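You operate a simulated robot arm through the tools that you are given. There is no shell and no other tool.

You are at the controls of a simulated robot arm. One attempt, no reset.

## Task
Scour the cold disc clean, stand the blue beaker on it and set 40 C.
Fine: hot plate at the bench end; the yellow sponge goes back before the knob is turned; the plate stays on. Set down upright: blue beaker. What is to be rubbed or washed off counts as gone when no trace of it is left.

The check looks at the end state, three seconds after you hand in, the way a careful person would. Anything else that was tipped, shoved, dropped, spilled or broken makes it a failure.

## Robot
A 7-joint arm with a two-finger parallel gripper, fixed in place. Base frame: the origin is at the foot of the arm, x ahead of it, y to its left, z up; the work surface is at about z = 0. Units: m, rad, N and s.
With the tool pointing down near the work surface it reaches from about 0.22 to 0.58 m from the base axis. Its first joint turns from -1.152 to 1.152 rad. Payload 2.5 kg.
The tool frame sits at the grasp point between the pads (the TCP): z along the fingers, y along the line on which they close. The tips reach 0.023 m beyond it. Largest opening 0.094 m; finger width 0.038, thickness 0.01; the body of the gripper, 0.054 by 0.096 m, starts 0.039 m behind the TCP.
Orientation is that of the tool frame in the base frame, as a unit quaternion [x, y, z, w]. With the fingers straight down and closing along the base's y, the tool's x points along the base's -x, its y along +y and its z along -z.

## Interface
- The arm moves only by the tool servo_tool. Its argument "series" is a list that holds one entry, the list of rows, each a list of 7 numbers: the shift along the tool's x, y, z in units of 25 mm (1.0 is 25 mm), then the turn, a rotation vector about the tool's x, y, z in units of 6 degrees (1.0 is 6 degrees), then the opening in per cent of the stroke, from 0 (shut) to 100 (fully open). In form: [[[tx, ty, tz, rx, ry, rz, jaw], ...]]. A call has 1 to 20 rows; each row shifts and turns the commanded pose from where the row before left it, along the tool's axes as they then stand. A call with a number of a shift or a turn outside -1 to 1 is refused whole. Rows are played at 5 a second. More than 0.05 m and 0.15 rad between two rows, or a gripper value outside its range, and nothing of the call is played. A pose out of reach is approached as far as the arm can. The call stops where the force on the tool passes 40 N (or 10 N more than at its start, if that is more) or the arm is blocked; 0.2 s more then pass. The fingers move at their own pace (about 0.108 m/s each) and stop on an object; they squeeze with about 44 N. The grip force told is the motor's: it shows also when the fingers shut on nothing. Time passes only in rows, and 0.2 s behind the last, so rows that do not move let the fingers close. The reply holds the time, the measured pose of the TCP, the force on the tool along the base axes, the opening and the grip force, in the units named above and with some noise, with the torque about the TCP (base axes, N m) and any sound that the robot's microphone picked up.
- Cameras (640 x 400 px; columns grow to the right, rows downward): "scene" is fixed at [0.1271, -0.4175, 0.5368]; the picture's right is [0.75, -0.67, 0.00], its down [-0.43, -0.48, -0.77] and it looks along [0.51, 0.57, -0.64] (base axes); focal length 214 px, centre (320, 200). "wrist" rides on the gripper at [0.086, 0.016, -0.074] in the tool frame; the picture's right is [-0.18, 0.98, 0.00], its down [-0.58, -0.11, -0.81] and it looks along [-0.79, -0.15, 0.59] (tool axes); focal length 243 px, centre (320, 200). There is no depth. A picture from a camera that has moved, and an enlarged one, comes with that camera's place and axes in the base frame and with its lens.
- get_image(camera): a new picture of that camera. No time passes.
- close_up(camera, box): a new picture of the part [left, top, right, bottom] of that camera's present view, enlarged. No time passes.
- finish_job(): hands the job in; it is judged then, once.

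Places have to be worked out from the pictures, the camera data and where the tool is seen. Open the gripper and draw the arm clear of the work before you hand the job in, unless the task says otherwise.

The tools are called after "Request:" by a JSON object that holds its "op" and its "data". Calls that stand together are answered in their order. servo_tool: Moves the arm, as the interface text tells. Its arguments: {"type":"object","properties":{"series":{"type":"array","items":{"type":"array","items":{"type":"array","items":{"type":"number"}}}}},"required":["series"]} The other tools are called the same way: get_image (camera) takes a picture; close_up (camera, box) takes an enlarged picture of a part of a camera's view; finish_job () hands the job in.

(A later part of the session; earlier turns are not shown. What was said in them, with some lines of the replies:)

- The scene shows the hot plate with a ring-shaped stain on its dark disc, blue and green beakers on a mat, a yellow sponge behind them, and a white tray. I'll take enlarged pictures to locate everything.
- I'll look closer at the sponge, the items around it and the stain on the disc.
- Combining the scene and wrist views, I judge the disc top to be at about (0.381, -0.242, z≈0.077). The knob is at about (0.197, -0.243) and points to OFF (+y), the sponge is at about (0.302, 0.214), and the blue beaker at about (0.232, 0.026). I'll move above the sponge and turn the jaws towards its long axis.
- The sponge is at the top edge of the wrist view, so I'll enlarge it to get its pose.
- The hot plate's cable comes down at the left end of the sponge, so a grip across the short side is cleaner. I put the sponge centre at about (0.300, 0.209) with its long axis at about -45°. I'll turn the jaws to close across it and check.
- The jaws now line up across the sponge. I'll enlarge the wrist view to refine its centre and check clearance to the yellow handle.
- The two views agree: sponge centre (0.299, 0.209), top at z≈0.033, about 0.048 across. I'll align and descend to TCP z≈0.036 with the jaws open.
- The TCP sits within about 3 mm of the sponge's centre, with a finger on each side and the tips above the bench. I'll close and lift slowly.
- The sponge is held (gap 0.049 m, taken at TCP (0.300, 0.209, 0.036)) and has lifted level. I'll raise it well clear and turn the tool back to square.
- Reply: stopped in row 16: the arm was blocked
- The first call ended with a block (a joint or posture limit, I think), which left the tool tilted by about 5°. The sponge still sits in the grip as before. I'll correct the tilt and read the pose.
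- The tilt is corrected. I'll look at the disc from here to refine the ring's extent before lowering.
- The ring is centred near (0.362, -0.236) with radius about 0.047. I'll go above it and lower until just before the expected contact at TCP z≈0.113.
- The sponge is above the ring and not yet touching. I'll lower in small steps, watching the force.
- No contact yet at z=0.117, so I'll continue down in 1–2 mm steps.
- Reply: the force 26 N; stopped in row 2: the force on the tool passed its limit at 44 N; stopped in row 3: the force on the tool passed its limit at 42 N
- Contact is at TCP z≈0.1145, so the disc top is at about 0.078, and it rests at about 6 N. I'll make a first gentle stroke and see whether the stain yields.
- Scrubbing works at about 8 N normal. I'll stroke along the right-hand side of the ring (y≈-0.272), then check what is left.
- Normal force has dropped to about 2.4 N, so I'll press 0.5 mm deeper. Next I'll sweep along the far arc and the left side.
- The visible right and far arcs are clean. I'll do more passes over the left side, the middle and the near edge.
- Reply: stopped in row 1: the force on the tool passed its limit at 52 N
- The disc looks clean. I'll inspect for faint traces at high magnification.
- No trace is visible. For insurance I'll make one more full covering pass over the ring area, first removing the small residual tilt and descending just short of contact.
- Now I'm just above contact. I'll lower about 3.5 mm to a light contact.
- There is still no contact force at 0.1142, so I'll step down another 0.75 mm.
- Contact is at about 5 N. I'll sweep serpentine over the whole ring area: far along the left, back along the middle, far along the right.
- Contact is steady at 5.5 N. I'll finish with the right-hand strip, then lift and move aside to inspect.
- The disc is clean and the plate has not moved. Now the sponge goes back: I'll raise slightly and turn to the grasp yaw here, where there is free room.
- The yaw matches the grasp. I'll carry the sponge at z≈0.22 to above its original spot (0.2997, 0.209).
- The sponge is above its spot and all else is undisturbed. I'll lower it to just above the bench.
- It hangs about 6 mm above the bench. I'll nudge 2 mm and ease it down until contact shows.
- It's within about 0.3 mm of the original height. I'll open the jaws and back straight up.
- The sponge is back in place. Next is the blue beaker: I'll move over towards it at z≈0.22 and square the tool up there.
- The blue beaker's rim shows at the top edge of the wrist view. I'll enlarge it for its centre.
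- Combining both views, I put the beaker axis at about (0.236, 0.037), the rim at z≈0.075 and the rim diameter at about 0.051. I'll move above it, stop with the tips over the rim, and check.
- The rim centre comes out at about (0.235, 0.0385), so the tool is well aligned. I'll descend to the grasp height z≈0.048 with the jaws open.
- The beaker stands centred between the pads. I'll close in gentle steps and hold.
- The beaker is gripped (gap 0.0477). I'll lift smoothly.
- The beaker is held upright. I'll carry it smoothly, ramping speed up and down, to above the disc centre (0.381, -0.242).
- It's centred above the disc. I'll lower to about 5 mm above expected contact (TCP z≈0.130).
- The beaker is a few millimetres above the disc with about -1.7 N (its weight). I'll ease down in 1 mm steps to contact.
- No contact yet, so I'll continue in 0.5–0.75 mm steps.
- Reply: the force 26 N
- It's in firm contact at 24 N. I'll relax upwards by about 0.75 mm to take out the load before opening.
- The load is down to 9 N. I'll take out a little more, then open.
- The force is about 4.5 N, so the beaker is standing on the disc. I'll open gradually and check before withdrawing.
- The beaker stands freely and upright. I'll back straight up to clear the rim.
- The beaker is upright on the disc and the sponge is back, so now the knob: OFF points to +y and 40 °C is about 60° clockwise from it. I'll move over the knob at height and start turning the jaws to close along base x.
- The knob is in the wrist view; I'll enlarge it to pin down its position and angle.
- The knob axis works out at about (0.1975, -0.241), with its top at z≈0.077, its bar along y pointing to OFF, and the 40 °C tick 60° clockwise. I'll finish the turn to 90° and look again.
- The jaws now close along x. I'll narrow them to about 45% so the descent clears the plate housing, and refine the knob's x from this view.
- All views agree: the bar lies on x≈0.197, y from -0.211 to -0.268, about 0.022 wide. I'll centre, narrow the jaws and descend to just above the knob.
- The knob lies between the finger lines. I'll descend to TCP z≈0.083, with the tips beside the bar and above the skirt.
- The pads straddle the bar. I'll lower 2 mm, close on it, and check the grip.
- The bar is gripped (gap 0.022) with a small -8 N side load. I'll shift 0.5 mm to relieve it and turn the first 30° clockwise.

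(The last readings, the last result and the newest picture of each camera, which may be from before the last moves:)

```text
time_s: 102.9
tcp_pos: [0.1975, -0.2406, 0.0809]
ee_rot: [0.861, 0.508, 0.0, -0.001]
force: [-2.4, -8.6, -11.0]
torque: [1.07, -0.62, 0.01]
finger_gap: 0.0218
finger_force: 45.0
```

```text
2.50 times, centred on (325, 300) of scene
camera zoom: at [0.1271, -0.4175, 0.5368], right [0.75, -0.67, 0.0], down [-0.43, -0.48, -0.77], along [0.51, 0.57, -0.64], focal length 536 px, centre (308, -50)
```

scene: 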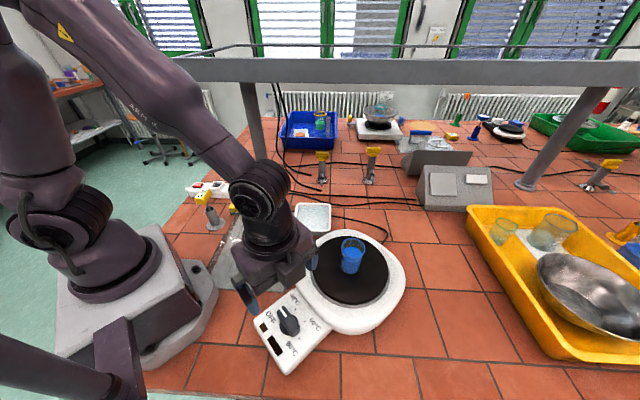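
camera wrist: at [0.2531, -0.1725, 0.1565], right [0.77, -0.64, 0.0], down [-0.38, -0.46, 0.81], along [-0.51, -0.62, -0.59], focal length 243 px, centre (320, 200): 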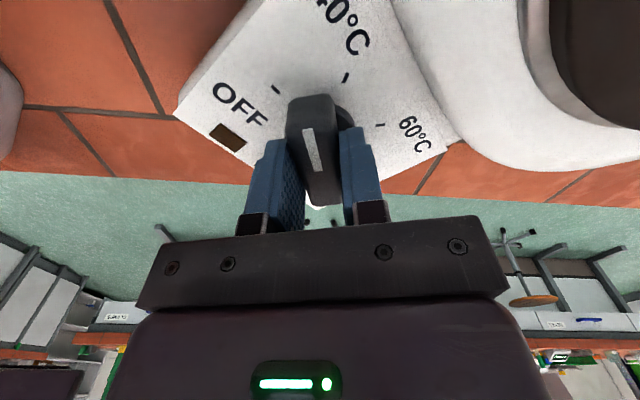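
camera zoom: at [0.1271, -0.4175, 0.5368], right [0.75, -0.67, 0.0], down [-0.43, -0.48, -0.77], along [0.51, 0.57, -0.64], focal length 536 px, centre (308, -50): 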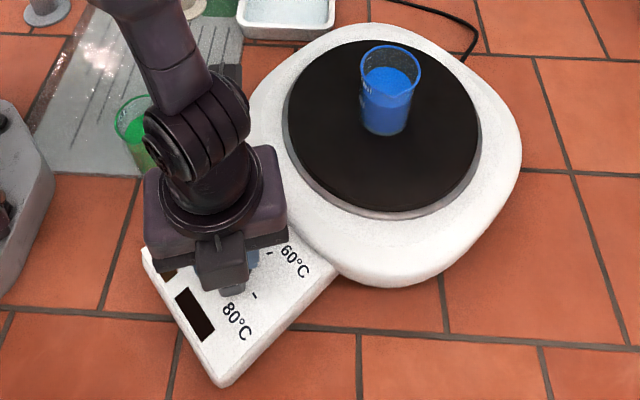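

The knob turns with the jaws and the plate stays put. I'll turn the remaining 31°.

Request:
{"op": "servo_tool", "data": {"series": [[[0, 0, 0, 0, 0, 0.8, 10], [0, 0, 0, 0, 0, 0.8, 10], [0, 0, 0, 0, 0, 0.8, 10], [0, 0, 0, 0, 0, 0.8, 10], [0, 0, 0, 0, 0, 0.8, 10], [0, 0, 0, 0, 0, 0.8, 10], [0, 0, 0, 0, 0, 0.4, 10], [0, 0, 0, 0, 0, 0, 10]]]}}

Request:
{"op": "get_image", "data": {"camera": "wrist"}}

Request:
{"op": "close_up", "data": {"camera": "wrist", "box": [230, 20, 430, 220]}}

Request:
{"op": "close_up", "data": {"camera": "scene", "box": [230, 220, 420, 380]}}

```text
time_s: 104.7
tcp_pos: [0.1974, -0.2391, 0.082]
ee_rot: [0.966, 0.258, 0.0, 0.001]
force: [-1.0, -4.6, 13.5]
torque: [-0.76, 1.33, -0.03]
finger_gap: 0.0216
finger_force: 44.4
```

```text
taken
camera wrist: at [0.2803, -0.2114, 0.1565], right [0.33, -0.94, 0.0], down [-0.56, -0.2, 0.81], along [-0.76, -0.27, -0.59], focal length 243 px, centre (320, 200)
```

wrist: 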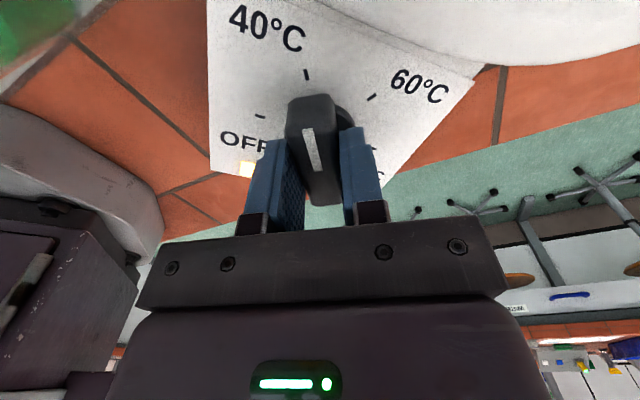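

```text
2.00 times, centred on (330, 120) of wrist
camera zoom: at [0.2803, -0.2114, 0.1565], right [0.33, -0.94, 0.0], down [-0.56, -0.2, 0.81], along [-0.76, -0.27, -0.59], focal length 485 px, centre (300, 360)
```

zoom: 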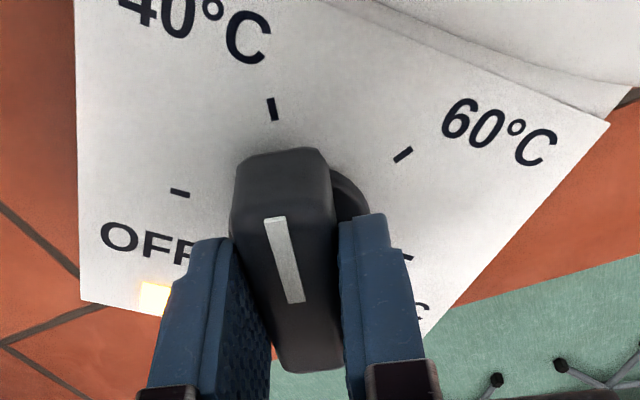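

```text
2.50 times, centred on (325, 300) of scene
camera zoom: at [0.1271, -0.4174, 0.5369], right [0.75, -0.67, 0.0], down [-0.43, -0.48, -0.77], along [0.51, 0.57, -0.64], focal length 536 px, centre (308, -50)
```

zoom: 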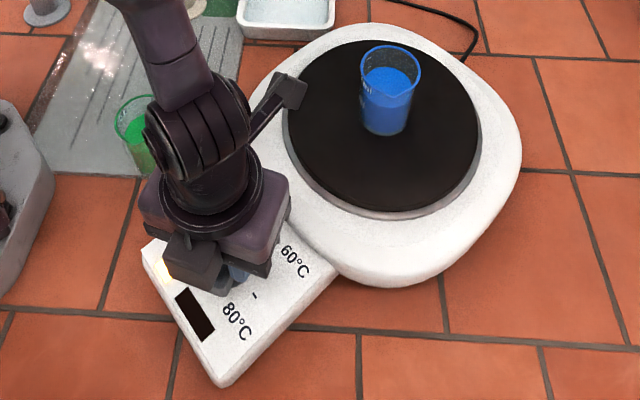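

The indicator lamp is lit and the pointer lines up with the 40 °C tick exactly as it did with OFF. I'll release gently and go straight up.

Request:
{"op": "servo_tool", "data": {"series": [[[0, 0, 0, 0, 0, 0, 24], [0, 0, 0, 0, 0, 0, 28], [0, 0, 0, 0, 0, 0, 36], [0, 0, 0, 0, 0, 0, 48], [0, 0, 0, 0, 0, 0, 48], [0, 0, -0.3, 0, 0, 0, 48], [0, 0, -0.6, 0, 0, 0, 48], [0, 0, -0.8, 0, 0, 0, 48], [0, 0, -1, 0, 0, 0, 48], [0, 0, -1, 0, 0, 0, 48], [0, 0, -1, 0, 0, 0, 48], [0, 0, -1, 0, 0, 0, 48], [0, 0, 0, 0, 0, 0, 48]]]}}

Request:
{"op": "get_image", "data": {"camera": "wrist"}}

Request:
{"op": "get_image", "data": {"camera": "scene"}}

```text
time_s: 107.5
tcp_pos: [0.1969, -0.2408, 0.224]
ee_rot: [0.966, 0.259, 0.0, 0.0]
force: [0.0, -0.3, 0.8]
torque: [0.0, 0.0, 0.02]
finger_gap: 0.0453
finger_force: 0.1
```

```text
taken
camera wrist: at [0.2804, -0.2105, 0.2991], right [0.33, -0.94, 0.0], down [-0.56, -0.2, 0.81], along [-0.76, -0.27, -0.59], focal length 243 px, centre (320, 200)
```

wrist: 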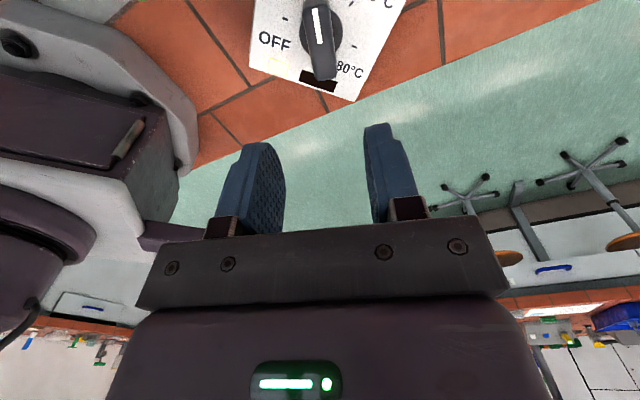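

```text
taken
```

scene: 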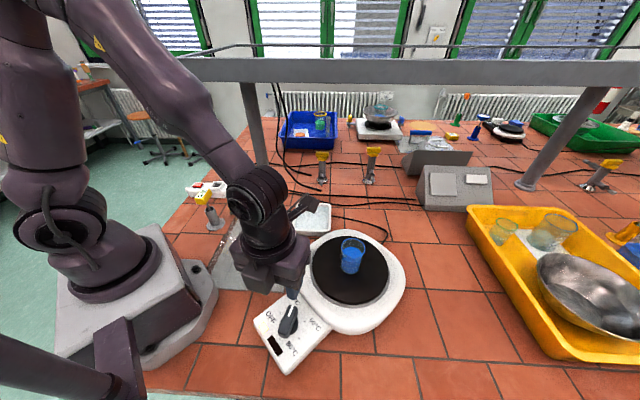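

The knob stays at 40 °C with the lamp on. I'll raise the arm well clear, open the gripper, and take the final pictures.

Request:
{"op": "servo_tool", "data": {"series": [[[0, 0, -1, 0, 0, 0, 60], [0, 0, -1, 0, 0, 0, 80], [0, 0, -1, 0, 0, 0, 100], [0, 0, -1, 0, 0, 0, 100], [0, 0, -1, 0, 0, 0, 100], [0, 0, -1, 0, 0, 0, 100], [0.75, -0.49, -0.3, 0, 0, 0, 100], [0.75, -0.49, 0, 0, 0, 0, 100], [0.75, -0.49, 0, 0, 0, 0, 100], [0.75, -0.49, 0, 0, 0, 0, 100], [0.75, -0.49, 0, 0, 0, 0, 100], [0.75, -0.49, 0, 0, 0, 0, 100], [0.75, -0.49, 0, 0, 0, 0, 100], [0.75, -0.49, 0, 0, 0, 0, 100], [0.75, -0.49, 0, 0, 0, 0, 100], [0, 0, 0, 0, 0, 0, 100]]]}}

Request:
{"op": "get_image", "data": {"camera": "scene"}}

Request:
{"op": "close_up", "data": {"camera": "scene", "box": [250, 280, 340, 380]}}

Request:
{"op": "close_up", "data": {"camera": "scene", "box": [180, 160, 420, 310]}}

```text
time_s: 110.9
tcp_pos: [0.2883, -0.0591, 0.382]
ee_rot: [0.966, 0.259, -0.001, 0.0]
force: [0.1, -0.2, 0.2]
torque: [-0.03, -0.04, 0.01]
finger_gap: 0.0939
finger_force: 0.1
```

```text
taken
```

scene: 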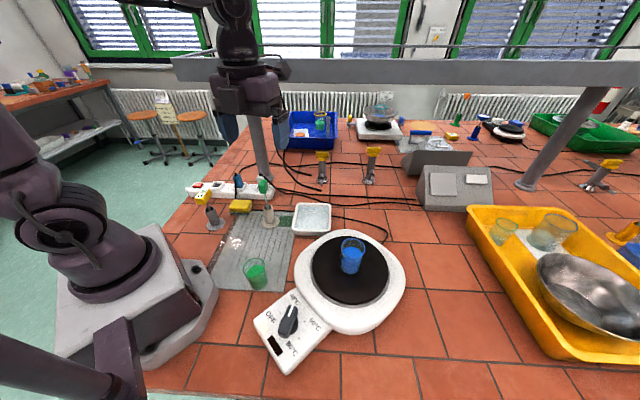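

```text
4.00 times, centred on (295, 330) of scene
camera zoom: at [0.1271, -0.4174, 0.5368], right [0.75, -0.67, 0.0], down [-0.43, -0.48, -0.77], along [0.51, 0.57, -0.64], focal length 858 px, centre (420, -320)
```

zoom: 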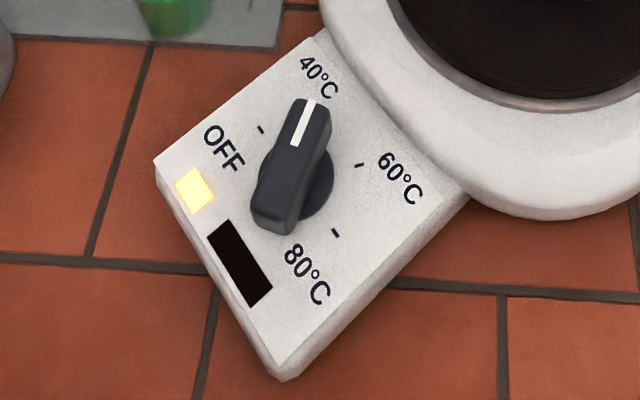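

```text
2.67 times, centred on (300, 235) of scene
camera zoom: at [0.1271, -0.4174, 0.5368], right [0.75, -0.67, 0.0], down [-0.43, -0.48, -0.77], along [0.51, 0.57, -0.64], focal length 572 px, centre (373, 107)
```

zoom: 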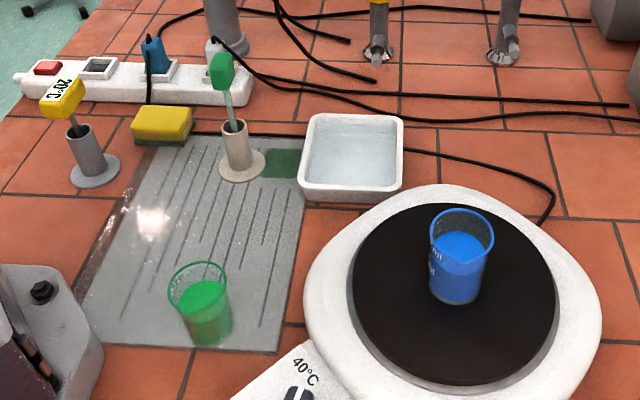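

Final check:
- The disc is free of marks and the blue beaker stands upright on it.
- The sponge is back in its place.
- The knob points to 40 °C with the lamp lit.
- Nothing else has moved, and the arm is clear with the gripper open.

I'm handing in.

Request:
{"op": "finish_job", "data": {}}

```text
The job is handed in.
```

The job is handed in. In the last pictures, everything you asked for was in place:

- **Disc:** I scoured the ring off with the sponge, dry, in two passes. Close-ups after each showed no trace left.
- **Sponge:** It went back to its original spot, to within about a millimetre by the arm's readings, before I touched the knob.
- **Blue beaker:** It stands upright at the centre of the disc, with no spill visible.
- **Knob:** I turned it from OFF to the 40 °C mark. The lamp came on, and the plate is still on.

The arm was blocked once, early on, while turning with the sponge held high above its spot. The tool ended up tilted by about 5°, which I corrected before scrubbing. I saw no sign that it touched anything.

In the final pictures the green beaker, water tray, stands and cables look undisturbed. The arm is clear of the work with the gripper open.
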